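You operate a simulated robot arm through the tools that you are given. There is no shell and no other tool. Be economical: measure what you need, move in short steps, check, and stop when the job is done.

Carry out the task below with a simulated robot arm. There is one attempt and no reset: what you move stays moved.

## Task
Reset the index disc to the angle on the card.
Fine: loosen the clamp and park the pin in its rest first; pin and clamp the disc again after.
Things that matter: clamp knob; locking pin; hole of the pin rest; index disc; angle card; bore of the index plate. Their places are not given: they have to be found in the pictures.

It is judged by the outcome, as a careful person would: the job done as asked, and still so three seconds after it is handed in. It fails if anything else is knocked over, pushed out of place, dropped, spilled or broken.

## Robot
A 6-joint arm with a two-finger parallel gripper, fixed in place. Base frame: the origin is at the foot of the arm, x ahead of it, y to its left, z up; the work surface is at about z = 8. Readings come in mm, degrees, newtons and seconds.
With the tool pointing down near the work surface it reaches from about 140 to 580 mm from the base axis. Its first joint turns from -66.0 to 66.0 degrees. Payload 2.1 kg.
The TCP is the grasp point between the finger pads, 30 mm short of the fingertips. In the tool frame z runs along the fingers and y along their closing line. The gripper opens to 94 mm. The fingers are 28 mm wide and 10 mm thick; the gripper's body (50 by 96 mm) begins 55 mm behind the TCP.
Orientation is told as [roll, pitch, yaw] about the base's x, y, z axes, in that order, counted from this pose: with the fingers straight down and closing along the base's y, the tool's x points along the base's -x, its y along +y and its z along -z.

## Interface
- The arm moves only by the tool arm_command. Its argument "rows" is a list of rows, each an object of numbers (a shift or turn left out is 0, a gripper value left out holds the last): "tx", "ty", "tz": the shift along the tool's x, y, z in mm; "rx", "ry", "rz": the turn, a rotation vector about the tool's x, y, z in degrees; "hand": the closure, from 0 (fully open) to 1 (shut). In form: [{"tx": .., "ty": .., "tz": .., "rx": .., "ry": .., "rz": .., "hand": ..}, ...]. A call has 1 to 8 rows; each row is the pose to reach, as a shift and turn from the pose commanded when the call began, along the tool's axes at that moment. Each row takes 0.2 s and may step no farther than 50 mm and 8.6 degrees from the row before; otherwise, or with a gripper value out of range, the whole call is refused. A pose out of reach is approached as far as the arm can. The call stops where the force on the tool passes 40 N (or 10 N more than at its start, if that is more) or the arm is blocked; 0.2 s more then pass. The fingers move at their own pace (about 72 mm/s each) and stop on an object; they squeeze with about 24 N. The grip force told is the motor's: it shows also when the fingers shut on nothing. Time passes only in rows, and 0.2 s behind the last, so rows that repeat a pose let the fingers close. The reply holds the time, the measured pose of the TCP, the force on the tool along the base axes, the opening and the grip force, in the units named above and with some noise.
- Cameras (640 x 400 px; columns grow to the right, rows downward): "scene" is fixed at [72.5, -385.5, 492]; the picture's right is [0.60, -0.80, 0.00], its down [-0.40, -0.30, -0.87] and it looks along [0.69, 0.52, -0.50] (base axes); focal length 255 px, centre (320, 200). "wrist" rides on the gripper at [-37, 0, -58] in the tool frame; the picture's right is [0.00, -1.00, 0.00], its down [0.97, 0.00, -0.24] and it looks along [0.24, 0.00, 0.97] (tool axes); focal length 218 px, centre (320, 200).
- capture(camera): a new picture of that camera. The clock stands still meanwhile.
- point_at(camera, pixels): for up to 12 pixels [column, row] of the newest picture of that camera ("zoom" is the newest enlarged one), the place [x, y, z] in the base frame of the surface seen there, good to about 2 mm. The clock stands still meanwhile.
- close_up(camera, box): a new picture of the part [left, top, right, bottom] of that camera's present view, enlarged. The clock stands still meanwhile.
- finish_job(): hands the job in; it is judged then, once.

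Keep the steps short. Do not move on a guess: measure, check each grasp and each placing, and mend mistakes. In all there are 80 turns and 46 pictures (those below and enlarged ones count). Leave the gripper open and the arm clear of the work at the hand-in unless told otherwise, and finish with a single line.

The tools are called after "Call:" as a command line: name --argument value ..., lists and objects as JSON in quotes. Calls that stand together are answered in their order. arm_command: Moves the arm, as the interface text tells. Its arguments: {"type":"object","properties":{"rows":{"type":"array","items":{"type":"object","properties":{"tx":{"type":"number"},"ty":{"type":"number"},"tz":{"type":"number"},"rx":{"type":"number"},"ry":{"type":"number"},"rz":{"type":"number"},"hand":{"type":"number"}}}}},"required":["rows"]} The other tools are called the same way: capture (camera) takes a picture; point_at (camera, pixels) gives the place of the surface under pixels of a picture; close_up (camera, box) takes an enlarged picture of a part of a camera's view; finish_job () hands the job in.

At the start:

```text
t: 0.0
position: [292.7, -62.1, 394.9]
tool_rot: [-0.1, -0.1, -0.1]
wrist_force: [0.1, 0.5, -0.7]
opening: 93.9
gripper_force: 0.0
```

scene: 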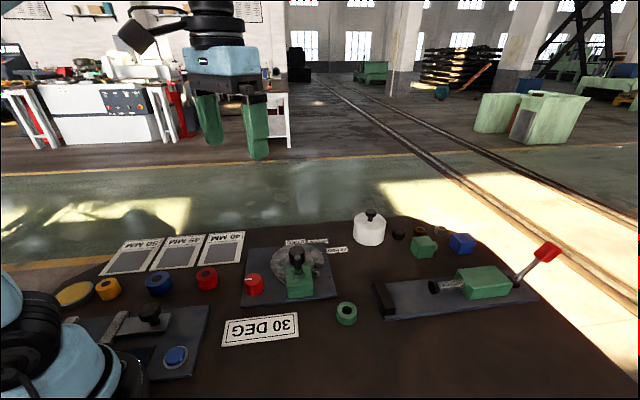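
wrist: 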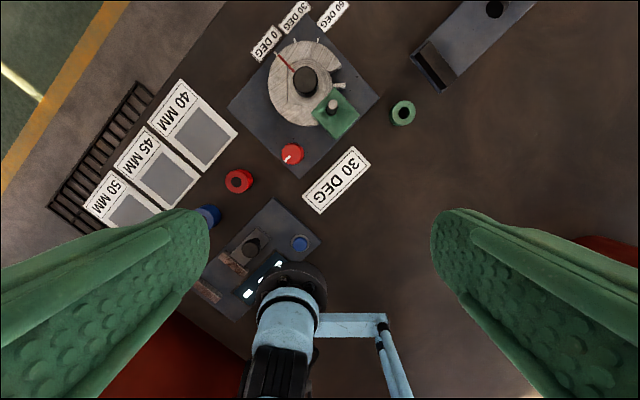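

I see a disc with a black knob at wrist (305,82), a green block at (335,115), a red knob at (292,153) and the card "30 DEG". I'll enlarge both views.

Call:
close_up --camera "wrist" --box '[220, 0, 420, 190]'

Call:
close_up --camera "scene" --box '[220, 200, 400, 350]'

```text
2.11 times, centred on (320, 95) of wrist
```

zoom: 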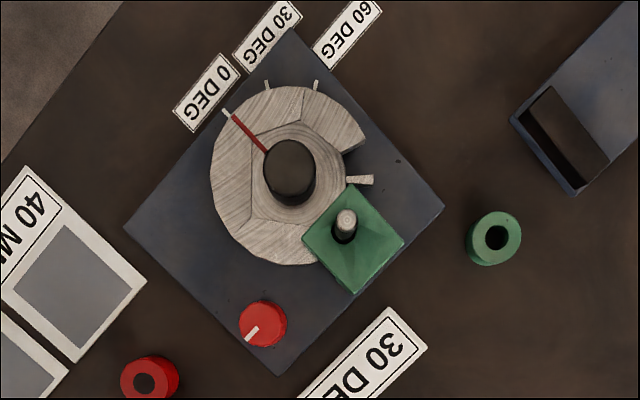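

```text
2.67 times, centred on (310, 275) of scene
```

zoom: 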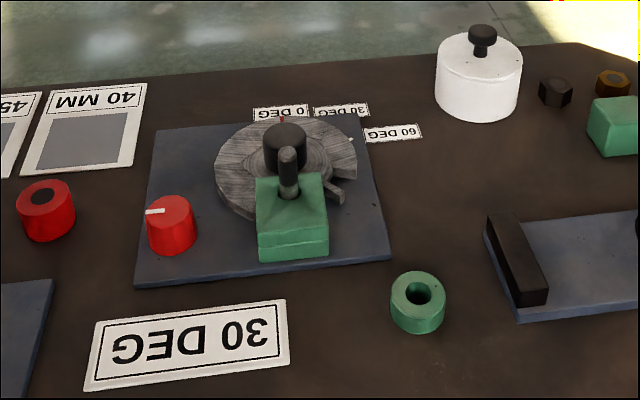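

I'll measure the main features in the wrist view.

Call:
point_at --camera "wrist" --pixels '[[305, 80], [332, 103], [340, 122], [291, 152], [403, 113], [403, 105], [278, 54], [294, 45], [317, 41], [335, 87], [291, 53], [238, 181]]'

Call:
capture --camera "wrist"

```text
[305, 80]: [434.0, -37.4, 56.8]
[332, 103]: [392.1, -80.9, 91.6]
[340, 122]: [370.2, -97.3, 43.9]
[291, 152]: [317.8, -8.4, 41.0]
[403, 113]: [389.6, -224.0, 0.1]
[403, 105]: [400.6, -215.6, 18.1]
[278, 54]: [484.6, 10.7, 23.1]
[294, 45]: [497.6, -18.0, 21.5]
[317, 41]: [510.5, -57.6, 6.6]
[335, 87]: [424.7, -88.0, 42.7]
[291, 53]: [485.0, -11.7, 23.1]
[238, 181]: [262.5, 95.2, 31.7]
```

```text
41 pictures are left
```

wrist: 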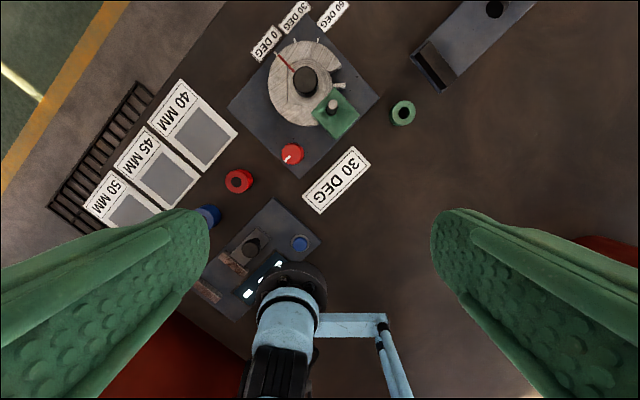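

The disc sits around (434,-40). I'll move for a closer view above it, well clear at TCP z≈280.

Call:
arm_command --rows '[{"tx": -40, "tz": 20}, {"tx": -80, "tz": 45}, {"tx": -120, "tz": 70, "ty": 5}, {"tx": -150, "tz": 95, "ty": 5}, {"tx": -170, "tz": 115, "ty": 5}]'

Call:
capture --camera "wrist"

Call:
close_up --camera "wrist" --box '[220, 80, 420, 280]'

```text
t: 1.2
position: [463.0, -58.2, 279.5]
tool_rot: [0.1, 0.0, -0.1]
wrist_force: [0.9, 0.2, 0.3]
opening: 94.2
gripper_force: 0.1
```

```text
40 pictures are left
```

wrist: 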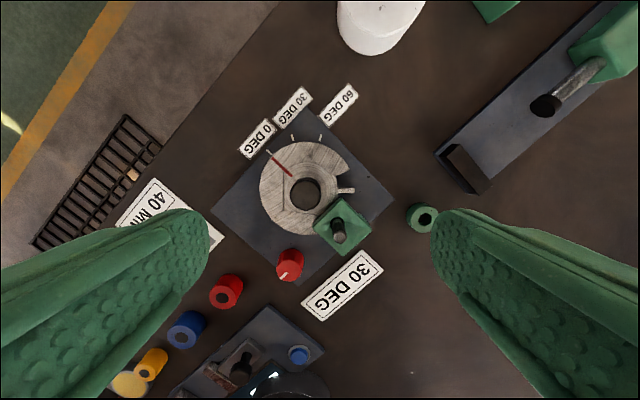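

```text
2.00 times, centred on (320, 180) of wrist
```

zoom: 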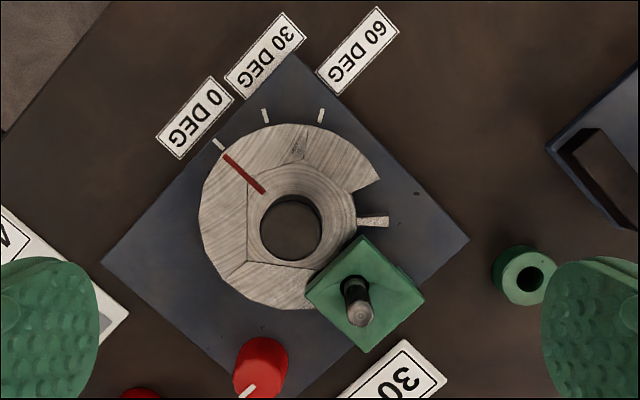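

Call:
point_at --camera "zoom" --pixels '[[290, 228], [365, 221], [385, 222], [355, 175], [340, 220], [358, 313], [355, 285], [375, 260], [330, 295], [262, 350], [524, 275], [526, 280]]'

Call:
point_at --camera "wrist" --pixels '[[269, 153], [292, 138], [320, 138], [273, 158], [291, 174], [284, 258], [411, 210], [432, 215], [305, 181], [232, 209], [300, 122], [375, 200]]'

Call:
close_up --camera "wrist" --box '[290, 160, 390, 260]'

```text
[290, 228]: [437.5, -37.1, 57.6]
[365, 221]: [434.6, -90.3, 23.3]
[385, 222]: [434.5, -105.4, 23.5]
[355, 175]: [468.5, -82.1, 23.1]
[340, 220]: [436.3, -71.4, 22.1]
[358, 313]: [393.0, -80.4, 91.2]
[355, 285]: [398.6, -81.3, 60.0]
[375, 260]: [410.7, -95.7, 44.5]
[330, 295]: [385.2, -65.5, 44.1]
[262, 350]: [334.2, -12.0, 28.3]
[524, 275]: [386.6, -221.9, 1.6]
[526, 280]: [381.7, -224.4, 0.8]
```

```text
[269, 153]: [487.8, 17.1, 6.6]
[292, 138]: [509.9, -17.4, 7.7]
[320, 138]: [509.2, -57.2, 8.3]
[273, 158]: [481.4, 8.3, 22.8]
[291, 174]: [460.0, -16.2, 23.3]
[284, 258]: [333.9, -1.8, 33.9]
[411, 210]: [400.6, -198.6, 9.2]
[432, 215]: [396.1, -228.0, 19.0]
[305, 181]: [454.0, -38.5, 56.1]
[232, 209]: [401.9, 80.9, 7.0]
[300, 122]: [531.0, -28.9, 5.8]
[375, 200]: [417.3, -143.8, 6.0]
```

```text
4.00 times, centred on (340, 210) of wrist
```

zoom: 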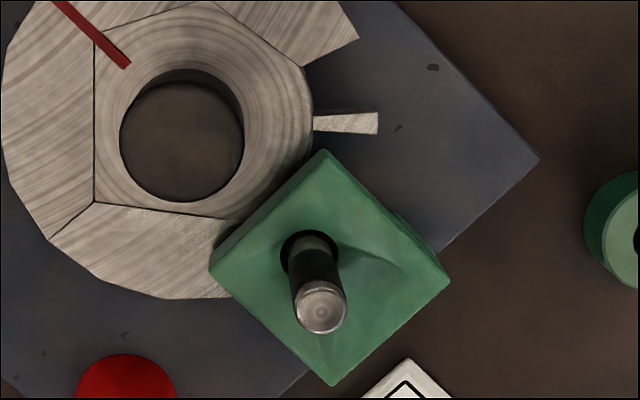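

The disc has slots at pin, +30° and +60°, and the red line on it stands at the 0 tick. Turning it clockwise 30° brings the line to the 30 tick. Red knob at about (330,-8) is the clamp. Now a close look at it and at the rest.

Call:
close_up --camera "wrist" --box '[250, 230, 330, 290]'

Call:
point_at --camera "zoom" --pixels '[[227, 285], [320, 205], [410, 285], [320, 360], [285, 360], [320, 285], [360, 170], [260, 300], [390, 310]]'

Call:
close_up --camera "scene" --box '[235, 235, 365, 330]'

```text
6.67 times, centred on (290, 260) of wrist
```

zoom: 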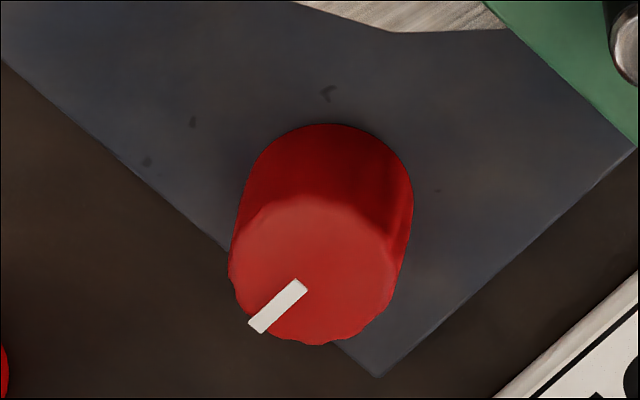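

```text
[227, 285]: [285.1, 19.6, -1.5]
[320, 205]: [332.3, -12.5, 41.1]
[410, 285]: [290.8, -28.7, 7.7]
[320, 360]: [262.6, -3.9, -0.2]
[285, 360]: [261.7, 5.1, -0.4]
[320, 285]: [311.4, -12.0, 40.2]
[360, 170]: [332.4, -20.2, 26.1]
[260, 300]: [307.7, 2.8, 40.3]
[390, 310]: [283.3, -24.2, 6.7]
```

```text
4.21 times, centred on (300, 282) of scene
```

zoom: 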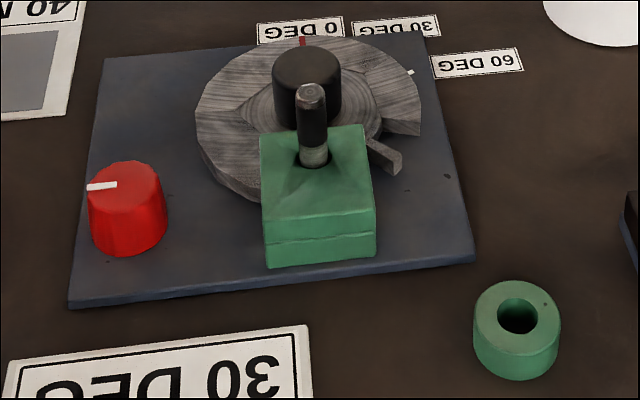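

Clamp knob top centre works out at about (316,-10.5), z 41, Ø≈41 mm, with its marker pointing to 135°. The green ring at right has an open hole and is the pin rest. I'll move above the knob and turn to yaw -45.

Call:
arm_command --rows '[{"tx": 40, "ty": 12, "rz": 7.5}, {"tx": 80, "ty": 24, "rz": 15}, {"tx": 120, "ty": 38, "rz": 22.5}, {"tx": 147, "ty": 47.7, "rz": 30}, {"tx": 147, "ty": 47.7, "tz": 40, "rz": 37.5}, {"tx": 147, "ty": 47.7, "tz": 80, "rz": 45}, {"tx": 147, "ty": 47.7, "tz": 120, "rz": 45}, {"tx": 147, "ty": 47.7, "tz": 150, "rz": 45}]'

Call:
capture --camera "wrist"

Call:
close_up --camera "scene" --box '[195, 180, 375, 330]'

```text
t: 3.0
position: [314.4, -9.9, 128.9]
tool_rot: [-0.1, 0.1, -45.1]
wrist_force: [0.3, -1.2, -0.2]
opening: 94.1
gripper_force: 0.1
```

```text
35 pictures are left
```

wrist: 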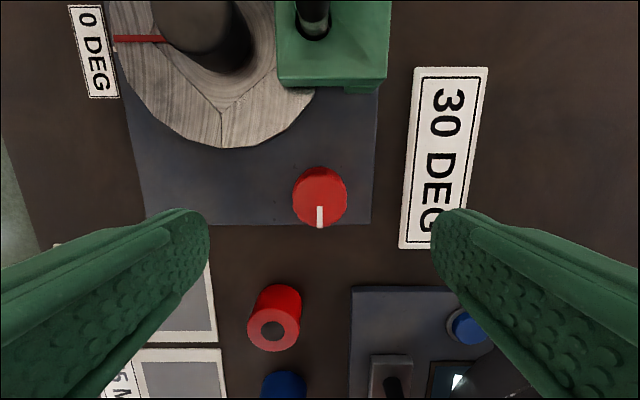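

```text
2.67 times, centred on (285, 255) of scene
```

zoom: 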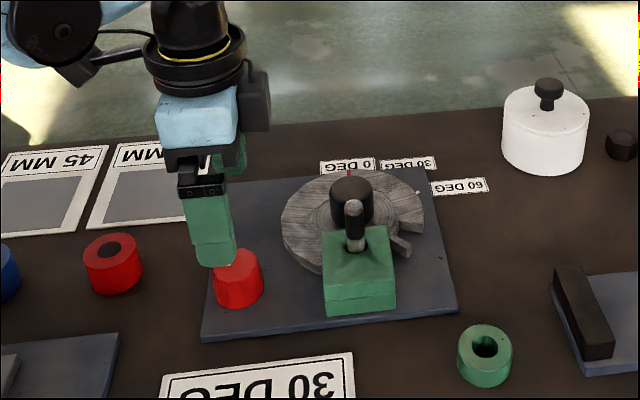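

Knob is centred in columns (320). I'll check its centre along the other direction.

Call:
point_at --camera "wrist" --pixels '[[320, 172], [320, 222], [297, 198], [343, 198], [320, 198], [320, 140], [230, 195], [410, 100]]'

```text
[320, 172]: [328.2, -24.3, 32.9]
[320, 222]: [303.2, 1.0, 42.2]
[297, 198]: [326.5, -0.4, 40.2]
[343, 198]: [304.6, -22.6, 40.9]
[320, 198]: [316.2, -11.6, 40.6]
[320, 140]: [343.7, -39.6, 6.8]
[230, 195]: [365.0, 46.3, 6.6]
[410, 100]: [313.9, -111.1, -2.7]
```

Centre ≈ (314,-9.7), matching the TCP. Going down to z≈46 and closing.

Call:
arm_command --rows '[{"tz": 30}, {"tz": 60}, {"tz": 75}, {"tz": 83}, {"tz": 83, "hand": 1}, {"tz": 83, "hand": 1}, {"tz": 83, "hand": 1}, {"tz": 83, "hand": 1}]'

```text
t: 4.8
position: [314.5, -10.4, 46.2]
tool_rot: [-0.1, -0.1, -45.1]
wrist_force: [-3.0, -3.9, -16.1]
opening: 40.8
gripper_force: 44.9
```

Gripped (40.8 mm). Turning counter-clockwise to loosen, in small steps.

Call:
arm_command --rows '[{"rz": -6}, {"rz": -12}, {"rz": -18}, {"rz": -24}, {"rz": -30}]'

Call:
close_up --camera "scene" --box '[215, 230, 345, 325]'

```text
t: 6.0
position: [316.1, -10.2, 47.1]
tool_rot: [-0.1, 0.1, -15.0]
wrist_force: [-4.2, -11.7, -26.4]
opening: 40.5
gripper_force: 44.8
```

```text
4.21 times, centred on (280, 278) of scene
```

zoom: 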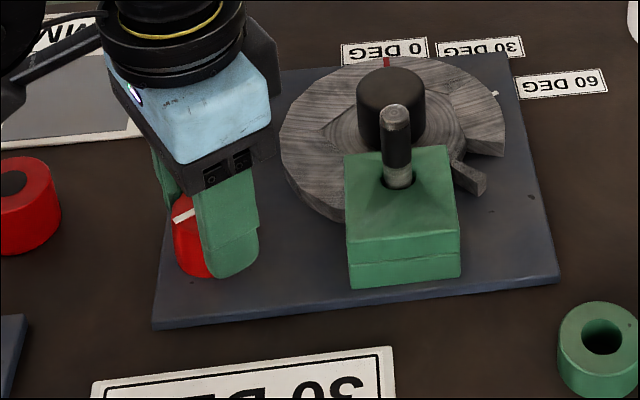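

Call:
close_up --camera "wrist" --box '[240, 120, 400, 260]'

```text
2.86 times, centred on (320, 190) of wrist
```

zoom: 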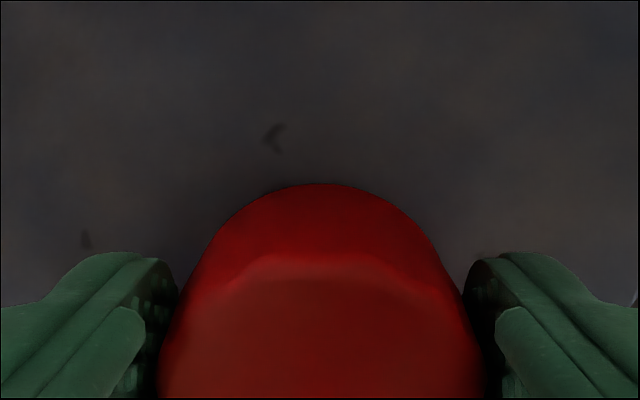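

The marker is out of that crop. I'll turn further to a 60° total and view the whole wrist picture.

Call:
arm_command --rows '[{"rz": -6}, {"rz": -12}, {"rz": -18}, {"rz": -24}, {"rz": -30}]'

Call:
capture --camera "wrist"

```text
t: 7.2
position: [315.6, -9.9, 46.0]
tool_rot: [-0.1, 0.2, 15.1]
wrist_force: [-9.9, -12.4, -11.4]
opening: 40.4
gripper_force: 45.3
```

```text
31 pictures are left
```

wrist: 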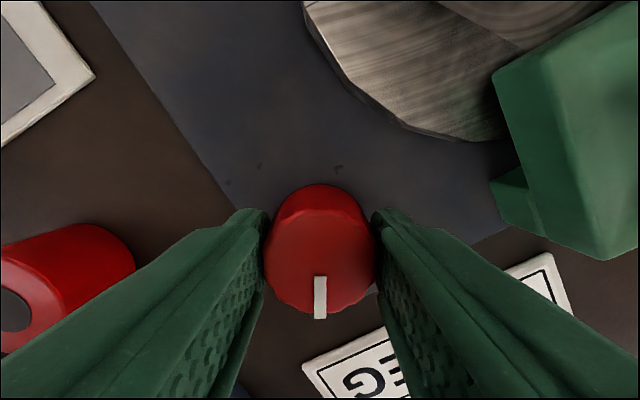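

The marker follows the gripper, with no slip. Continuing to 90° total.

Call:
arm_command --rows '[{"rz": -6}, {"rz": -12}, {"rz": -18}, {"rz": -24}, {"rz": -30}]'

Call:
capture --camera "wrist"

```text
t: 8.4
position: [315.3, -11.1, 47.6]
tool_rot: [0.0, 0.1, 45.2]
wrist_force: [-9.9, -8.4, -15.4]
opening: 40.9
gripper_force: 44.5
```

```text
30 pictures are left
```

wrist: 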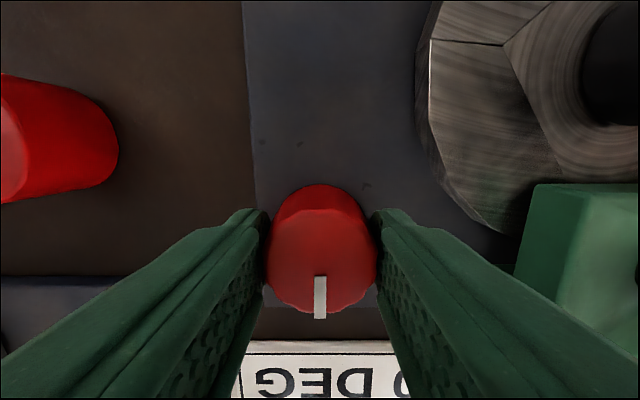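

90° turned with no stop felt. I'll try a further 16° to see whether there's an end stop.

Call:
arm_command --rows '[{"rz": -4}, {"rz": -8}, {"rz": -12}, {"rz": -16}]'

Call:
close_up --camera "wrist" --box '[220, 160, 420, 340]'

```text
t: 9.4
position: [315.9, -10.0, 47.5]
tool_rot: [0.1, -0.1, 60.9]
wrist_force: [-5.0, 11.0, 15.5]
opening: 39.7
gripper_force: 44.7
```

```text
2.22 times, centred on (320, 250) of wrist
```

zoom: 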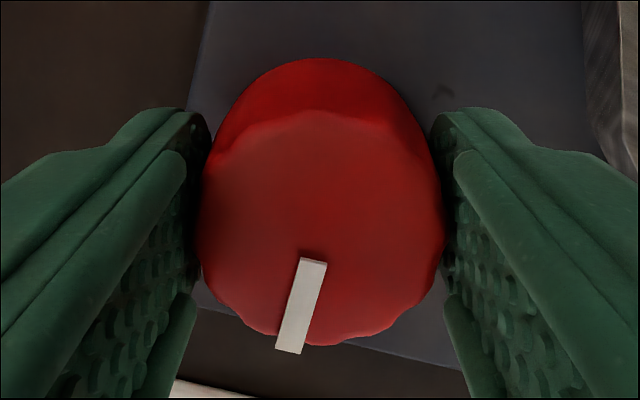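

The marker now lags about 15°, so the stop is at 90°: the clamp is fully loose. Opening and rising straight, then returning yaw to 45.

Call:
arm_command --rows '[{"hand": 0}, {"hand": 0}, {"hand": 0}, {"tz": -40}, {"tz": -80}, {"tz": -105, "rz": 8}, {"tz": -105, "rz": 16}]'

```text
t: 11.0
position: [314.4, -9.4, 151.9]
tool_rot: [-0.1, 0.0, 44.8]
wrist_force: [0.1, 0.0, -0.5]
opening: 94.0
gripper_force: 0.0
```

Now above the pin, estimated (394,-81), at z≈172 to measure it.

Call:
arm_command --rows '[{"ty": -40, "tz": -20}, {"ty": -75, "tx": -4, "tz": -20}, {"tx": -5.7, "ty": -106.9, "tz": -20}]'

Call:
capture --camera "wrist"

```text
t: 11.8
position: [393.8, -81.9, 172.4]
tool_rot: [0.0, 0.0, 45.0]
wrist_force: [0.5, 0.0, -1.6]
opening: 94.1
gripper_force: 0.0
```

```text
28 pictures are left
```

wrist: 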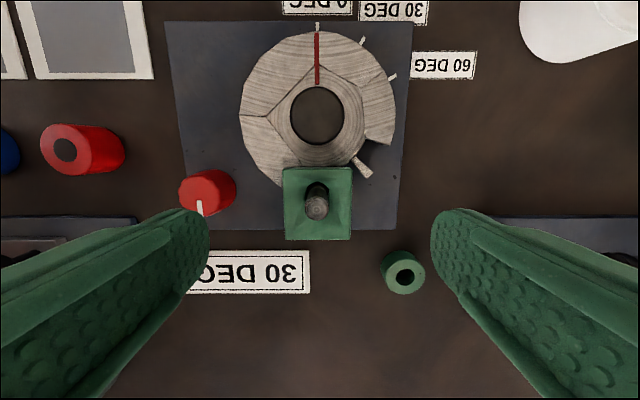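

Call:
close_up --camera "wrist" --box '[280, 160, 360, 240]'

Call:
point_at --camera "zoom" --pixels '[[305, 230], [255, 230], [350, 230], [305, 200], [305, 260], [305, 150], [200, 120], [430, 120], [110, 350], [500, 350]]'

Call:
point_at --camera "wrist" --pixels '[[388, 258], [404, 259], [420, 262], [404, 284], [404, 268], [391, 277], [413, 277], [404, 252], [390, 265], [418, 280]]'

```text
5.00 times, centred on (320, 200) of wrist
```

zoom: 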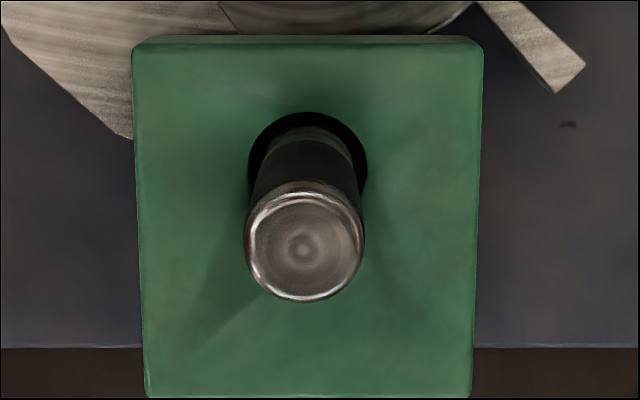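

```text
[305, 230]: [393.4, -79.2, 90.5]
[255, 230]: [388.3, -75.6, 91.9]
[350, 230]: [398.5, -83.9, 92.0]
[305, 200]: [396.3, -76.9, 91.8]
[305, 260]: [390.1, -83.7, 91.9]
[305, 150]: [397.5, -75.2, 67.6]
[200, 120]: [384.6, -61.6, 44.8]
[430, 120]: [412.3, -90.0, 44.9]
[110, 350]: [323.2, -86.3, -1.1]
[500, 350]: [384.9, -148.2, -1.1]
```

```text
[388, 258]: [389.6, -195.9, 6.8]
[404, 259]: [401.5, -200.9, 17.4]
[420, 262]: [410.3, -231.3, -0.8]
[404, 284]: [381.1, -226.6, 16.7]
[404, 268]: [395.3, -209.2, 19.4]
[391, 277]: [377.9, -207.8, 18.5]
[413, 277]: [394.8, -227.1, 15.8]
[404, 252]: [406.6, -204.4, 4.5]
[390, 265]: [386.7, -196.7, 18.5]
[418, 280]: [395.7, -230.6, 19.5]
```

Pin top centre is about (392.2,-80.9), z 91.5, Ø≈15.6. Adjusting slightly, descending to TCP z≈82 (tips at 52, above the block top at 45) and closing.

Call:
arm_command --rows '[{"tx": 1.5, "ty": 2, "tz": 30}, {"tx": 1.5, "ty": 2, "tz": 60}, {"tx": 1.5, "ty": 2, "tz": 90}, {"tx": 1.5, "ty": 2, "tz": 90, "hand": 1}, {"tx": 1.5, "ty": 2, "tz": 90, "hand": 1}, {"tx": 1.5, "ty": 2, "tz": 90, "hand": 1}, {"tx": 1.5, "ty": 2, "tz": 90, "hand": 1}, {"tx": 1.5, "ty": 2, "tz": 90, "hand": 1}]'

```text
t: 13.6
position: [392.2, -81.4, 82.3]
tool_rot: [0.0, 0.0, 44.8]
wrist_force: [0.8, 0.2, -0.5]
opening: 15.2
gripper_force: 24.2
```

Gripped at 15.2 mm with almost no side load. Lifting slowly.

Call:
arm_command --rows '[{"tz": -10}, {"tz": -25}, {"tz": -45}, {"tz": -70}, {"tz": -95}]'

Call:
capture --camera "scene"

Call:
capture --camera "wrist"

```text
t: 14.8
position: [392.0, -80.9, 176.6]
tool_rot: [0.0, 0.0, 44.9]
wrist_force: [0.1, 0.6, -2.4]
opening: 14.7
gripper_force: 24.2
```

```text
26 pictures are left
```

scene: 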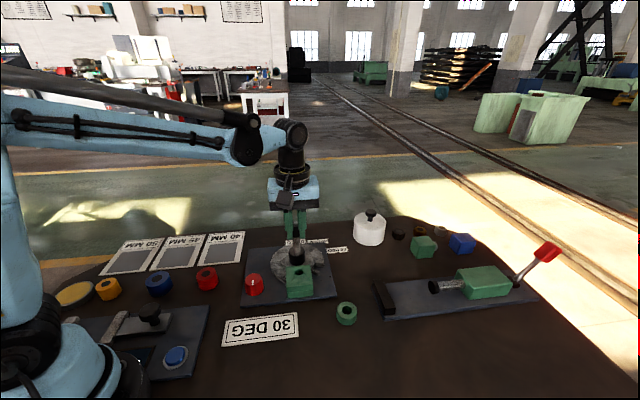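

```text
25 pictures are left
```

wrist: 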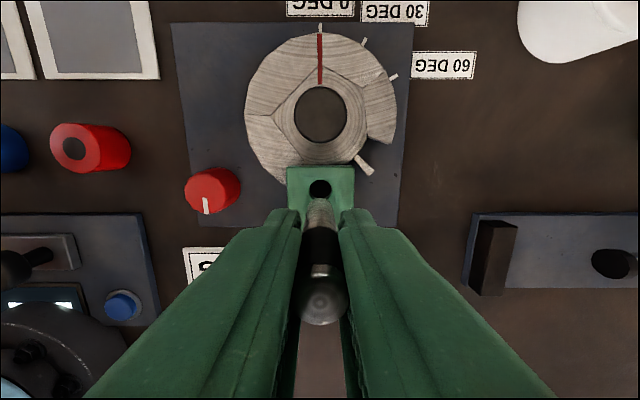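

The pin is out of the bore. Looking at its length and tip.

Call:
close_up --camera "scene" --box '[250, 180, 350, 300]'

Call:
close_up --camera "wrist" --box '[270, 150, 370, 330]'

Call:
point_at --camera "wrist" --pixels '[[320, 203], [320, 212], [320, 188], [320, 110], [320, 305], [320, 240]]'

```text
3.33 times, centred on (300, 240) of scene
```

zoom: 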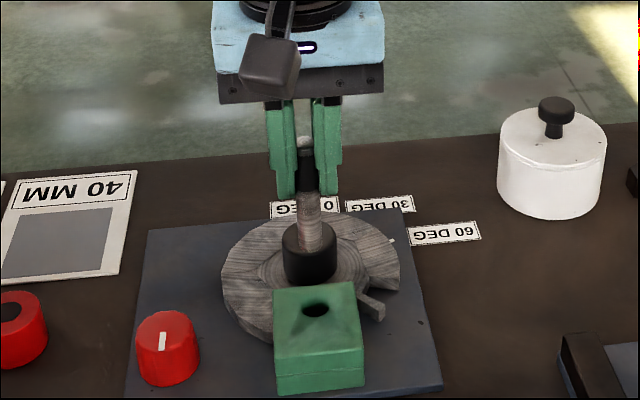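

```text
2.22 times, centred on (320, 240) of wrist
```

zoom: 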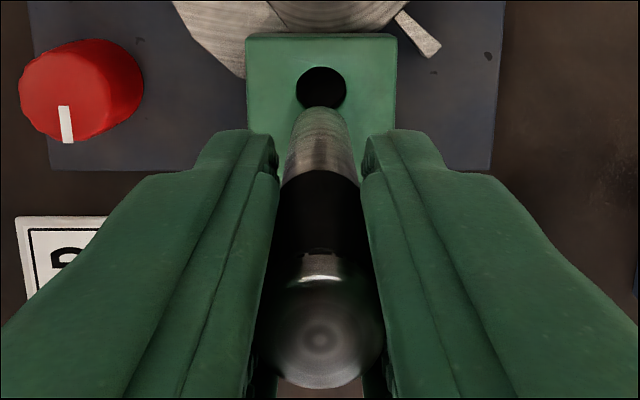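

```text
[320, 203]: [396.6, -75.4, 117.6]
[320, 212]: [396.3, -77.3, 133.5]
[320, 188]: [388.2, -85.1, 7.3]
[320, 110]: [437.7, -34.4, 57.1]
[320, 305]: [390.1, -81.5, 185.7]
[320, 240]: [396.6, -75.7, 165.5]
```

The pin hangs straight, with its tip about 68 mm below the TCP. With the TCP 131 mm above a hole mouth and centred, the hole shows at wrist (321,190), which I'll use as the reference. Moving over the rest, about (390,-214), then down to z≈151.

Call:
arm_command --rows '[{"tx": 30, "ty": -30}, {"tx": 60, "ty": -60}, {"tx": 95, "ty": -92}, {"tx": 95, "ty": -92, "tz": 26}]'

Call:
close_up --camera "wrist" --box '[270, 130, 370, 230]'

Call:
point_at --camera "zoom" --pixels '[[320, 100], [320, 60], [260, 130], [380, 130], [320, 130]]'

```text
t: 15.8
position: [390.2, -213.6, 150.3]
tool_rot: [0.0, -0.1, 44.9]
wrist_force: [0.4, -0.4, -1.3]
opening: 15.1
gripper_force: 24.1
```

```text
4.00 times, centred on (320, 180) of wrist
```

zoom: 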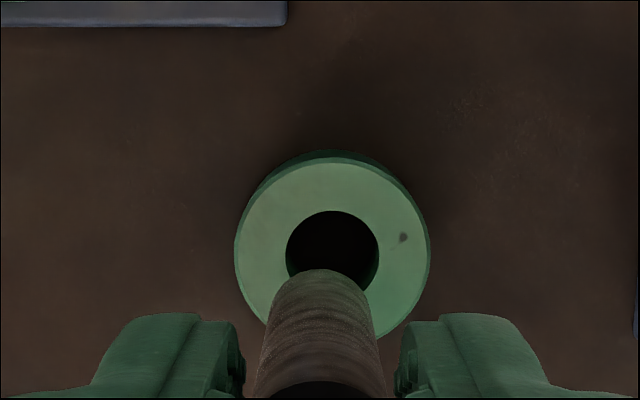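

```text
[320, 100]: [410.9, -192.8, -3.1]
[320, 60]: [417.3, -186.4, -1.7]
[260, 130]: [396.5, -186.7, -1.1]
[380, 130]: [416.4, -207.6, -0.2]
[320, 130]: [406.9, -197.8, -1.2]
```

The hole appears at (323.1,194.3) against the reference (320.8,191). So shift tool x +2.8 and y -2.1, then lower until the tip is just above the rest and check.

Call:
arm_command --rows '[{"tx": 2.8, "ty": -2.1}, {"tx": 2.8, "ty": -2.1, "tz": 25}, {"tx": 2.8, "ty": -2.1, "tz": 50}]'

Call:
close_up --camera "wrist" --box '[270, 130, 370, 230]'

Call:
close_up --camera "scene" --box '[310, 240, 390, 340]'

```text
t: 16.6
position: [390.6, -217.3, 101.0]
tool_rot: [0.1, 0.0, 44.9]
wrist_force: [0.0, 0.1, -0.6]
opening: 15.0
gripper_force: 23.7
```

```text
4.00 times, centred on (320, 180) of wrist
```

zoom: 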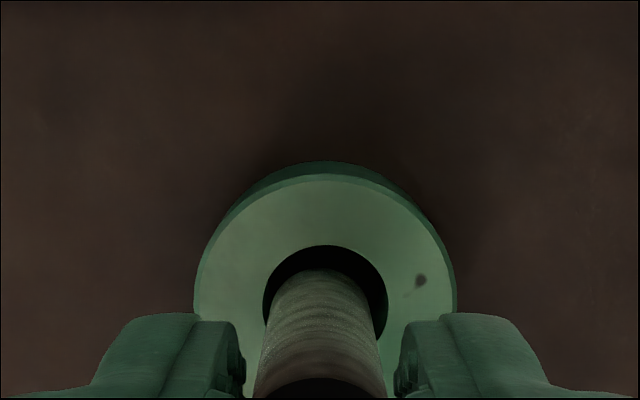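

```text
4.00 times, centred on (350, 290) of scene
```

zoom: 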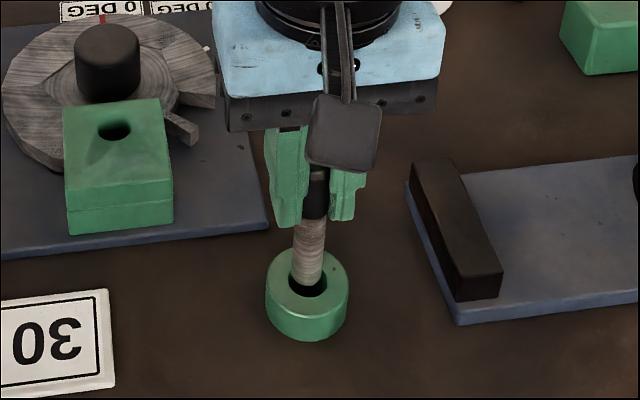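

Nearly concentric; the remaining error is about 0.8 mm in y and 0.5 in x. Correcting and lowering into the rest.

Call:
arm_command --rows '[{"tx": 0.5, "ty": -0.8}, {"tx": 0.5, "ty": -0.8, "tz": 10}, {"tx": 0.5, "ty": -0.8, "tz": 18}, {"tx": 0.5, "ty": -0.8, "tz": 23}]'

Call:
close_up --camera "scene" --box '[310, 240, 390, 340]'

```text
t: 17.6
position: [389.6, -218.5, 78.2]
tool_rot: [0.0, 0.0, 44.9]
wrist_force: [-0.6, 0.4, 1.7]
opening: 15.1
gripper_force: 24.3
```

```text
4.00 times, centred on (350, 290) of scene
```

zoom: 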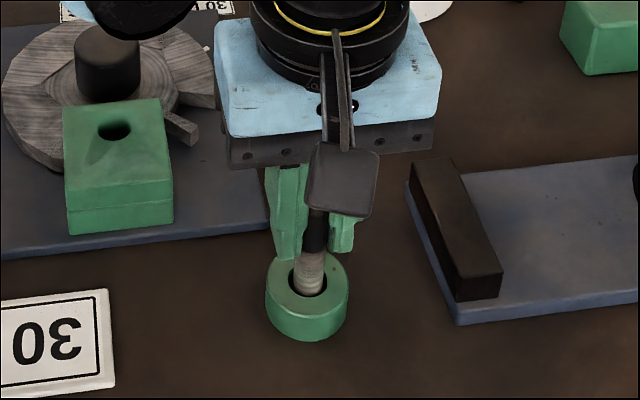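

The tip is inside the hole. Lowering gently until it bottoms out.

Call:
arm_command --rows '[{"tz": 2}, {"tz": 4}, {"tz": 6}, {"tz": 8}]'

```text
t: 18.6
position: [390.8, -218.0, 70.3]
tool_rot: [0.0, -0.1, 44.8]
wrist_force: [-0.9, 0.4, 15.3]
opening: 15.2
gripper_force: 24.5
```

15 N upward: it has bottomed. Back off 1 mm, open and rise.

Call:
arm_command --rows '[{"tz": -1}, {"tz": -1, "hand": 0}, {"tz": -1, "hand": 0}, {"tz": -1, "hand": 0}, {"tz": -40, "hand": 0}, {"tz": -80, "hand": 0}]'

Call:
close_up --camera "scene" --box '[240, 220, 400, 340]'

```text
t: 20.0
position: [388.9, -217.1, 149.6]
tool_rot: [-0.1, -0.1, 44.9]
wrist_force: [-0.8, 0.4, -0.3]
opening: 94.1
gripper_force: 0.1
```

```text
3.33 times, centred on (320, 280) of scene
```

zoom: 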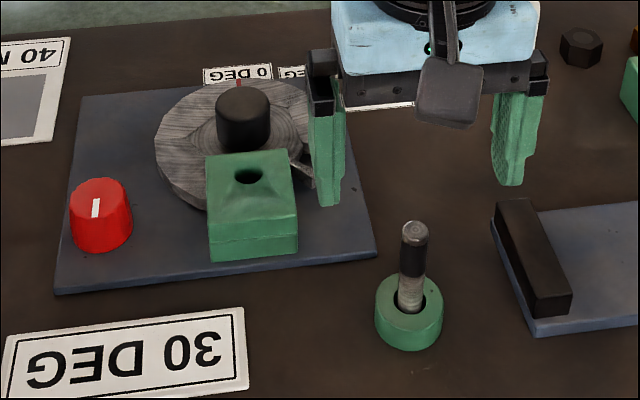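

The pin stands in the rest. Now going over the disc knob at about (437,-36), yaw to 60.

Call:
arm_command --rows '[{"tx": -35, "ty": 20, "tz": -10}, {"tx": -75, "ty": 40, "tz": -10, "rz": -5}, {"tx": -115, "ty": 65, "tz": -10, "rz": -10}, {"tx": -145, "ty": 85, "tz": -10, "rz": -15}, {"tx": -161.6, "ty": 94.4, "tz": -10, "rz": -15}]'

Call:
capture --camera "wrist"

```text
t: 21.2
position: [436.9, -36.0, 161.1]
tool_rot: [0.0, 0.0, 60.0]
wrist_force: [-0.1, 0.8, -0.6]
opening: 94.0
gripper_force: 0.1
```

```text
17 pictures are left
```

wrist: 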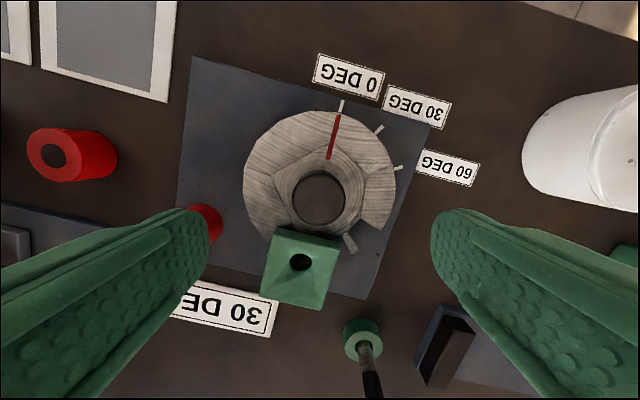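

Measuring the knob's centre and the marks.

Call:
point_at --camera "wrist" --pixels '[[318, 180], [318, 222], [295, 200], [341, 200], [318, 200], [336, 119], [328, 156], [341, 106], [378, 129], [398, 168], [300, 262]]'

```text
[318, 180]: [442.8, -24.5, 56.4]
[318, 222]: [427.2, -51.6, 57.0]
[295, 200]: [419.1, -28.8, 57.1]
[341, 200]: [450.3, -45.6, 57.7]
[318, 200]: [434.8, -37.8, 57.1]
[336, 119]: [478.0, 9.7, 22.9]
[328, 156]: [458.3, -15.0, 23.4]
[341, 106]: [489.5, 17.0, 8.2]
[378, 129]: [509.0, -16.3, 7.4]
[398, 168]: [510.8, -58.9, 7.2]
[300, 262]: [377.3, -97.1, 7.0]
```

Knob centre ≈ (435,-37.3); ticks lie at 45°, 15° and -15°, and the line at ≈45°. Descending to TCP z≈58 and gripping.

Call:
arm_command --rows '[{"tx": 1.6, "ty": 0.7, "tz": 40}, {"tx": 1.6, "ty": 0.7, "tz": 75}, {"tx": 1.6, "ty": 0.7, "tz": 95}, {"tx": 1.6, "ty": 0.7, "tz": 103}, {"tx": 1.6, "ty": 0.7, "tz": 103, "hand": 1}, {"tx": 1.6, "ty": 0.7, "tz": 103, "hand": 1}, {"tx": 1.6, "ty": 0.7, "tz": 103, "hand": 1}, {"tx": 1.6, "ty": 0.7, "tz": 103, "hand": 1}]'

```text
t: 23.0
position: [437.0, -38.5, 57.6]
tool_rot: [0.1, 0.0, 59.9]
wrist_force: [-11.6, 0.5, -7.2]
opening: 41.2
gripper_force: 44.9
```

Gripped. Turning clockwise 30° in small steps.

Call:
arm_command --rows '[{"rz": 5}, {"rz": 10}, {"rz": 15}, {"rz": 20}, {"rz": 25}, {"rz": 30}, {"rz": 30}]'

Call:
capture --camera "wrist"

```text
t: 24.6
position: [436.2, -37.7, 57.2]
tool_rot: [0.0, 0.1, 29.8]
wrist_force: [-9.9, -1.2, 1.5]
opening: 41.0
gripper_force: 44.7
```

```text
16 pictures are left
```

wrist: 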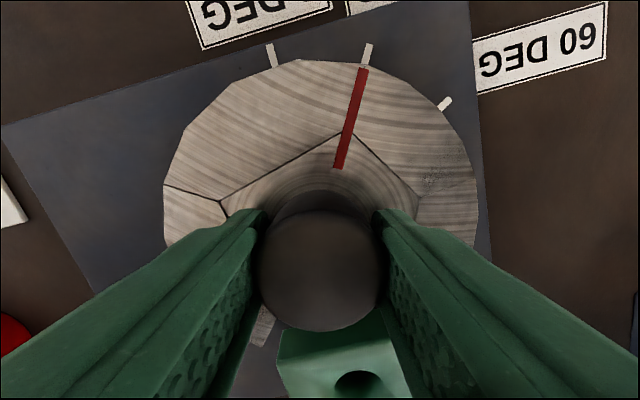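

The red line now points straight at the 30 tick. Releasing, rising and checking.

Call:
arm_command --rows '[{"hand": 0}, {"hand": 0}, {"hand": 0}, {"tz": -40}, {"tz": -80}, {"tz": -105}]'

Call:
close_up --camera "wrist" --box '[240, 80, 420, 300]'

Call:
point_at --camera "zoom" --pixels '[[320, 200]]'

```text
t: 26.0
position: [435.7, -38.9, 163.3]
tool_rot: [-0.1, 0.0, 29.9]
wrist_force: [-0.5, 0.1, -0.7]
opening: 94.2
gripper_force: 0.1
```

```text
1.82 times, centred on (330, 190) of wrist
```

zoom: 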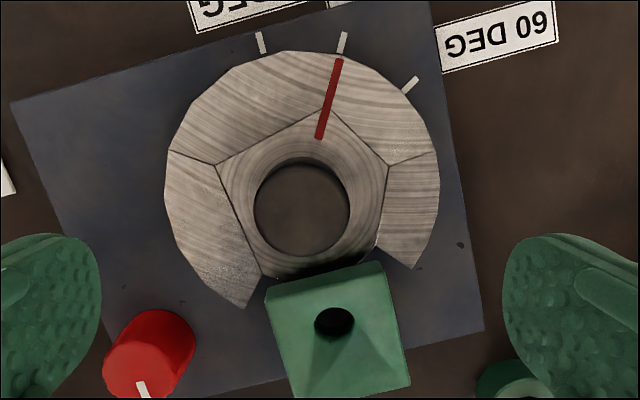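

```text
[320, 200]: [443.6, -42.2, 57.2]
```

The line sits on 30. Back above the pin in the rest, yaw 45.

Call:
arm_command --rows '[{"tx": 30, "ty": -30}, {"tx": 60, "ty": -60, "rz": -5}, {"tx": 90, "ty": -92, "rz": -10}, {"tx": 115, "ty": -118, "rz": -15}, {"tx": 129.3, "ty": -132, "rz": -15}]'

Call:
close_up --camera "wrist" --box '[270, 150, 370, 250]'

Call:
point_at --camera "zoom" --pixels '[[320, 200], [320, 220], [320, 240]]'

```text
t: 27.2
position: [391.1, -218.6, 161.1]
tool_rot: [0.1, 0.0, 45.0]
wrist_force: [0.2, -0.9, -0.7]
opening: 93.9
gripper_force: 0.1
```

```text
4.00 times, centred on (320, 200) of wrist
```

zoom: 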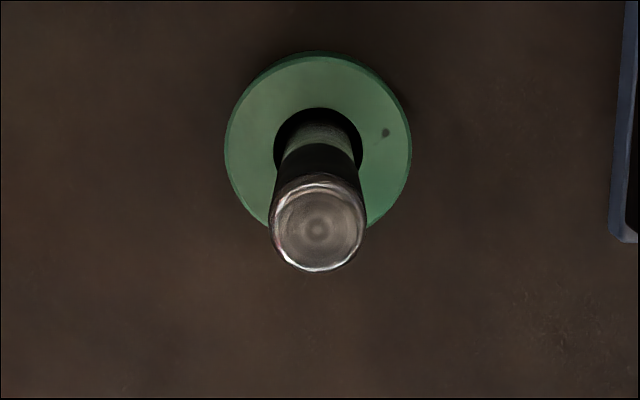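

```text
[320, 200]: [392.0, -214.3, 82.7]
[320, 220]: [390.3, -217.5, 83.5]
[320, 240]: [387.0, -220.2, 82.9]
```

Pin top centre is on the TCP axis within 1 mm, z 83. Descending to TCP z≈74 and gripping.

Call:
arm_command --rows '[{"tx": 0.6, "tz": 40}, {"tx": 0.6, "tz": 70}, {"tx": 0.6, "tz": 87}, {"tx": 0.6, "tz": 87, "hand": 1}, {"tx": 0.6, "tz": 87, "hand": 1}, {"tx": 0.6, "tz": 87, "hand": 1}, {"tx": 0.6, "tz": 87, "hand": 1}, {"tx": 0.6, "tz": 87, "hand": 1}]'

```text
t: 29.0
position: [390.2, -219.4, 75.5]
tool_rot: [-0.1, 0.1, 44.9]
wrist_force: [0.9, -0.5, -0.2]
opening: 15.0
gripper_force: 24.0
```

Gripped at 15 mm. Lifting, then over to the block bore.

Call:
arm_command --rows '[{"tz": -20}, {"tz": -50}, {"tz": -80}, {"tz": -101}, {"tx": -30, "ty": 30, "tz": -101}, {"tx": -60, "ty": 60, "tz": -101}, {"tx": -90, "ty": 90, "tz": -101}, {"tx": -97.1, "ty": 96.7, "tz": -101}]'

Call:
close_up --camera "wrist" --box '[270, 150, 370, 250]'

```text
t: 30.8
position: [389.7, -80.9, 176.6]
tool_rot: [0.0, 0.0, 44.8]
wrist_force: [0.6, 0.5, -1.3]
opening: 14.8
gripper_force: 24.1
```

```text
4.00 times, centred on (320, 200) of wrist
```

zoom: 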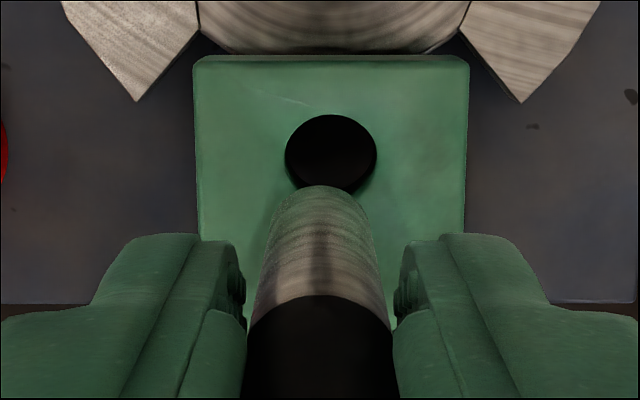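

The hole is at (322.8,189), so shift y -2.1. Lowering until the tip is just above the bore.

Call:
arm_command --rows '[{"tx": 0.3, "ty": -2.1}, {"tx": 0.3, "ty": -2.1, "tz": 25}, {"tx": 0.3, "ty": -2.1, "tz": 52}]'

Call:
close_up --camera "wrist" --box '[270, 150, 370, 250]'

```text
t: 31.6
position: [391.3, -82.0, 124.8]
tool_rot: [0.0, 0.0, 44.9]
wrist_force: [0.4, -0.2, -0.8]
opening: 15.0
gripper_force: 24.3
```

```text
4.00 times, centred on (320, 200) of wrist
```

zoom: 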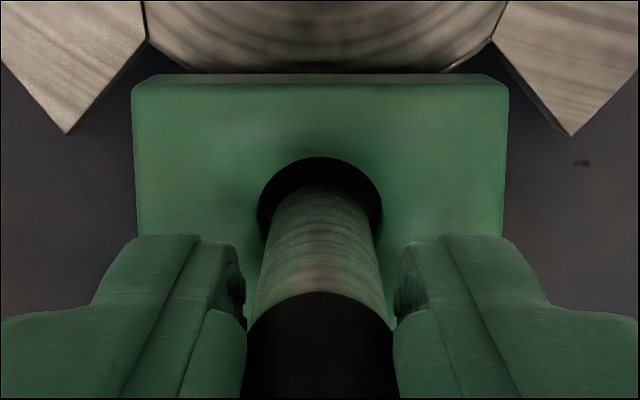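

Concentric. Lowering into the bore; the seated height should be about TCP z 82.

Call:
arm_command --rows '[{"tz": 8}, {"tz": 16}, {"tz": 24}, {"tz": 32}, {"tz": 38}, {"tz": 41}]'

```text
t: 33.0
position: [391.8, -82.1, 84.1]
tool_rot: [0.0, 0.0, 44.9]
wrist_force: [2.6, -0.2, 17.2]
opening: 15.2
gripper_force: 23.9
```

Resistance at z 84 puts the pin top at ≈91.6, the original seated height. Releasing, rising and checking.

Call:
arm_command --rows '[{"tz": -0.5}, {"tz": -0.5, "hand": 0}, {"tz": -0.5, "hand": 0}, {"tz": -0.5, "hand": 0}, {"tz": -40, "hand": 0}, {"tz": -80, "hand": 0}]'

Call:
close_up --camera "scene" --box '[240, 220, 360, 320]'

Call:
capture --camera "wrist"

Call:
point_at --camera "wrist" --pixels '[[320, 203], [318, 207], [320, 210]]'

```text
t: 34.4
position: [391.9, -82.7, 162.3]
tool_rot: [0.1, 0.1, 44.9]
wrist_force: [-0.3, 0.2, -0.3]
opening: 93.6
gripper_force: 0.0
```

```text
4.00 times, centred on (300, 270) of scene
```

zoom: 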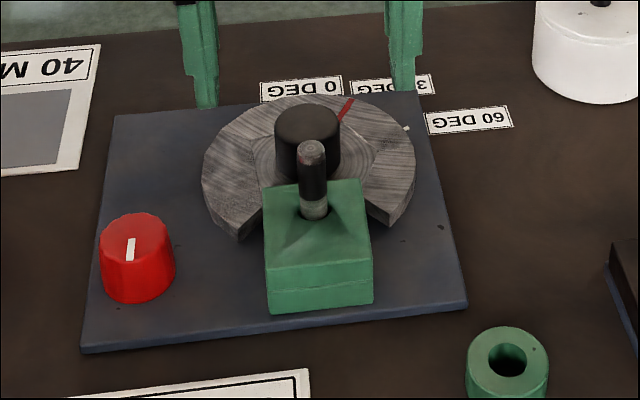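

```text
10 pictures are left
```

wrist: 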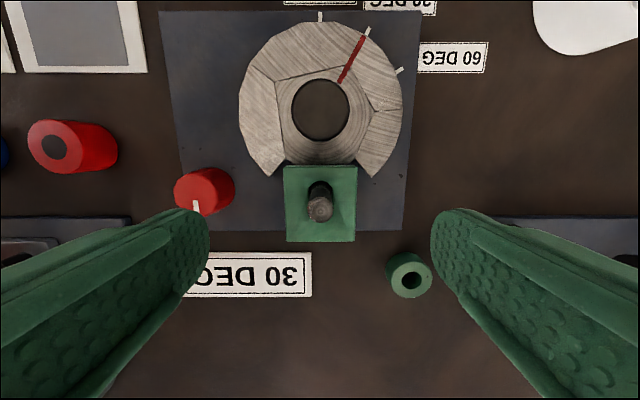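

```text
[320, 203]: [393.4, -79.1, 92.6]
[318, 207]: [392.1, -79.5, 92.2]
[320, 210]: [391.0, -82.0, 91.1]
```

Pin seated (top z≈92) and the line is on 30. Now to the clamp knob at yaw 45.

Call:
arm_command --rows '[{"ty": 40}, {"tx": 2, "ty": 80}, {"tx": 3, "ty": 105.8}, {"tx": 3, "ty": 105.8, "tz": 45}, {"tx": 3, "ty": 105.8, "tz": 85}, {"tx": 3, "ty": 105.8, "tz": 108}, {"tx": 3, "ty": 105.8, "tz": 116}]'

Call:
arm_command --rows '[{"hand": 1}, {"hand": 1}, {"hand": 1}, {"hand": 1}]'

```text
t: 36.0
position: [313.5, -8.7, 45.1]
tool_rot: [0.0, 0.1, 44.9]
wrist_force: [0.4, 0.3, -0.4]
opening: 94.0
gripper_force: 0.1
```

```text
t: 37.0
position: [315.3, -9.9, 46.0]
tool_rot: [-0.1, 0.0, 44.9]
wrist_force: [11.3, -12.2, -10.0]
opening: 40.6
gripper_force: 45.0
```

Gripped at 40.6 mm. Turning clockwise, first 48°, then the rest.

Call:
arm_command --rows '[{"rz": 6}, {"rz": 12}, {"rz": 18}, {"rz": 24}, {"rz": 30}, {"rz": 36}, {"rz": 42}, {"rz": 48}]'

Call:
arm_command --rows '[{"rz": 6}, {"rz": 12}, {"rz": 18}, {"rz": 24}, {"rz": 30}, {"rz": 36}, {"rz": 42}, {"rz": 46}]'

Call:
capture --camera "wrist"

```text
t: 38.8
position: [315.5, -11.2, 46.6]
tool_rot: [-0.3, -0.2, -3.2]
wrist_force: [19.5, -18.6, -2.6]
opening: 40.4
gripper_force: 44.9
```

```text
t: 40.6
position: [315.4, -10.1, 46.4]
tool_rot: [-0.2, -0.2, -49.0]
wrist_force: [7.9, -17.9, -6.9]
opening: 40.5
gripper_force: 45.1
```

```text
9 pictures are left
```

wrist: 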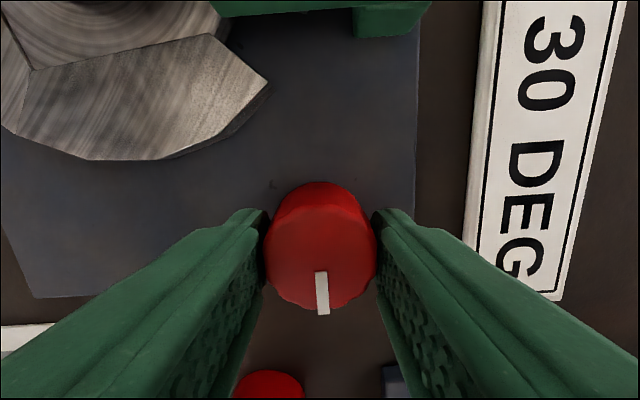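

The marker lags slightly, so the knob is at its tight stop (the original angle). Releasing, rising well clear and checking.

Call:
arm_command --rows '[{"hand": 0}, {"hand": 0}, {"hand": 0}, {"tz": -45}, {"tz": -90}, {"tz": -135}, {"tz": -180}, {"tz": -210}]'

Call:
capture --camera "wrist"

Call:
close_up --camera "scene" --box '[225, 220, 375, 330]'

```text
t: 42.4
position: [314.2, -7.9, 256.7]
tool_rot: [-0.1, 0.0, -49.1]
wrist_force: [-0.1, -0.2, 0.2]
opening: 94.1
gripper_force: 0.0
```

```text
8 pictures are left
```

wrist: 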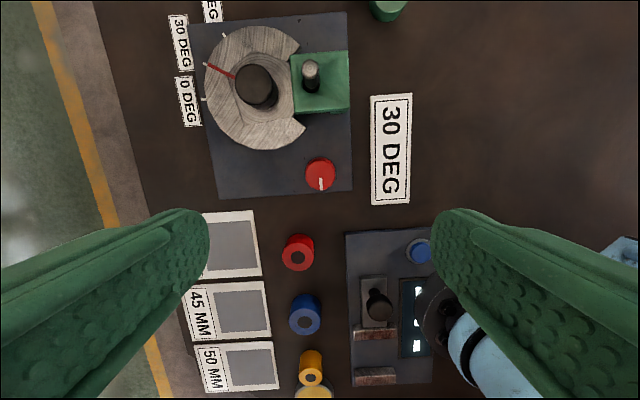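

```text
3.64 times, centred on (300, 275) of scene
```

zoom: 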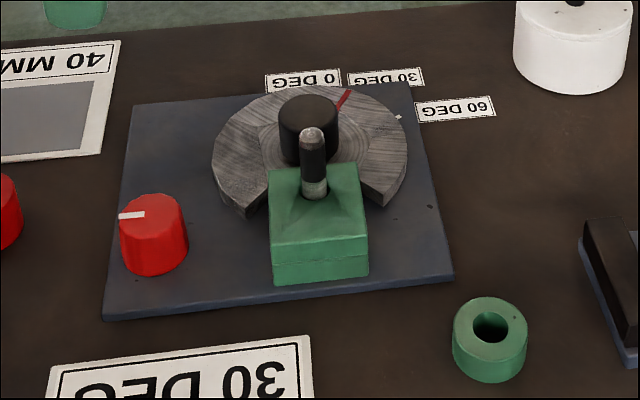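

The line is on 30, the pin is in its bore, the clamp is back at its tight position, and nothing else has moved. The gripper is open and clear, so I'm handing in.

Call:
finish_job

```text
The job is handed in.
```

The index disc is set to 30 degrees as the card says, with the pin back in its bore and the clamp tightened to its stop.
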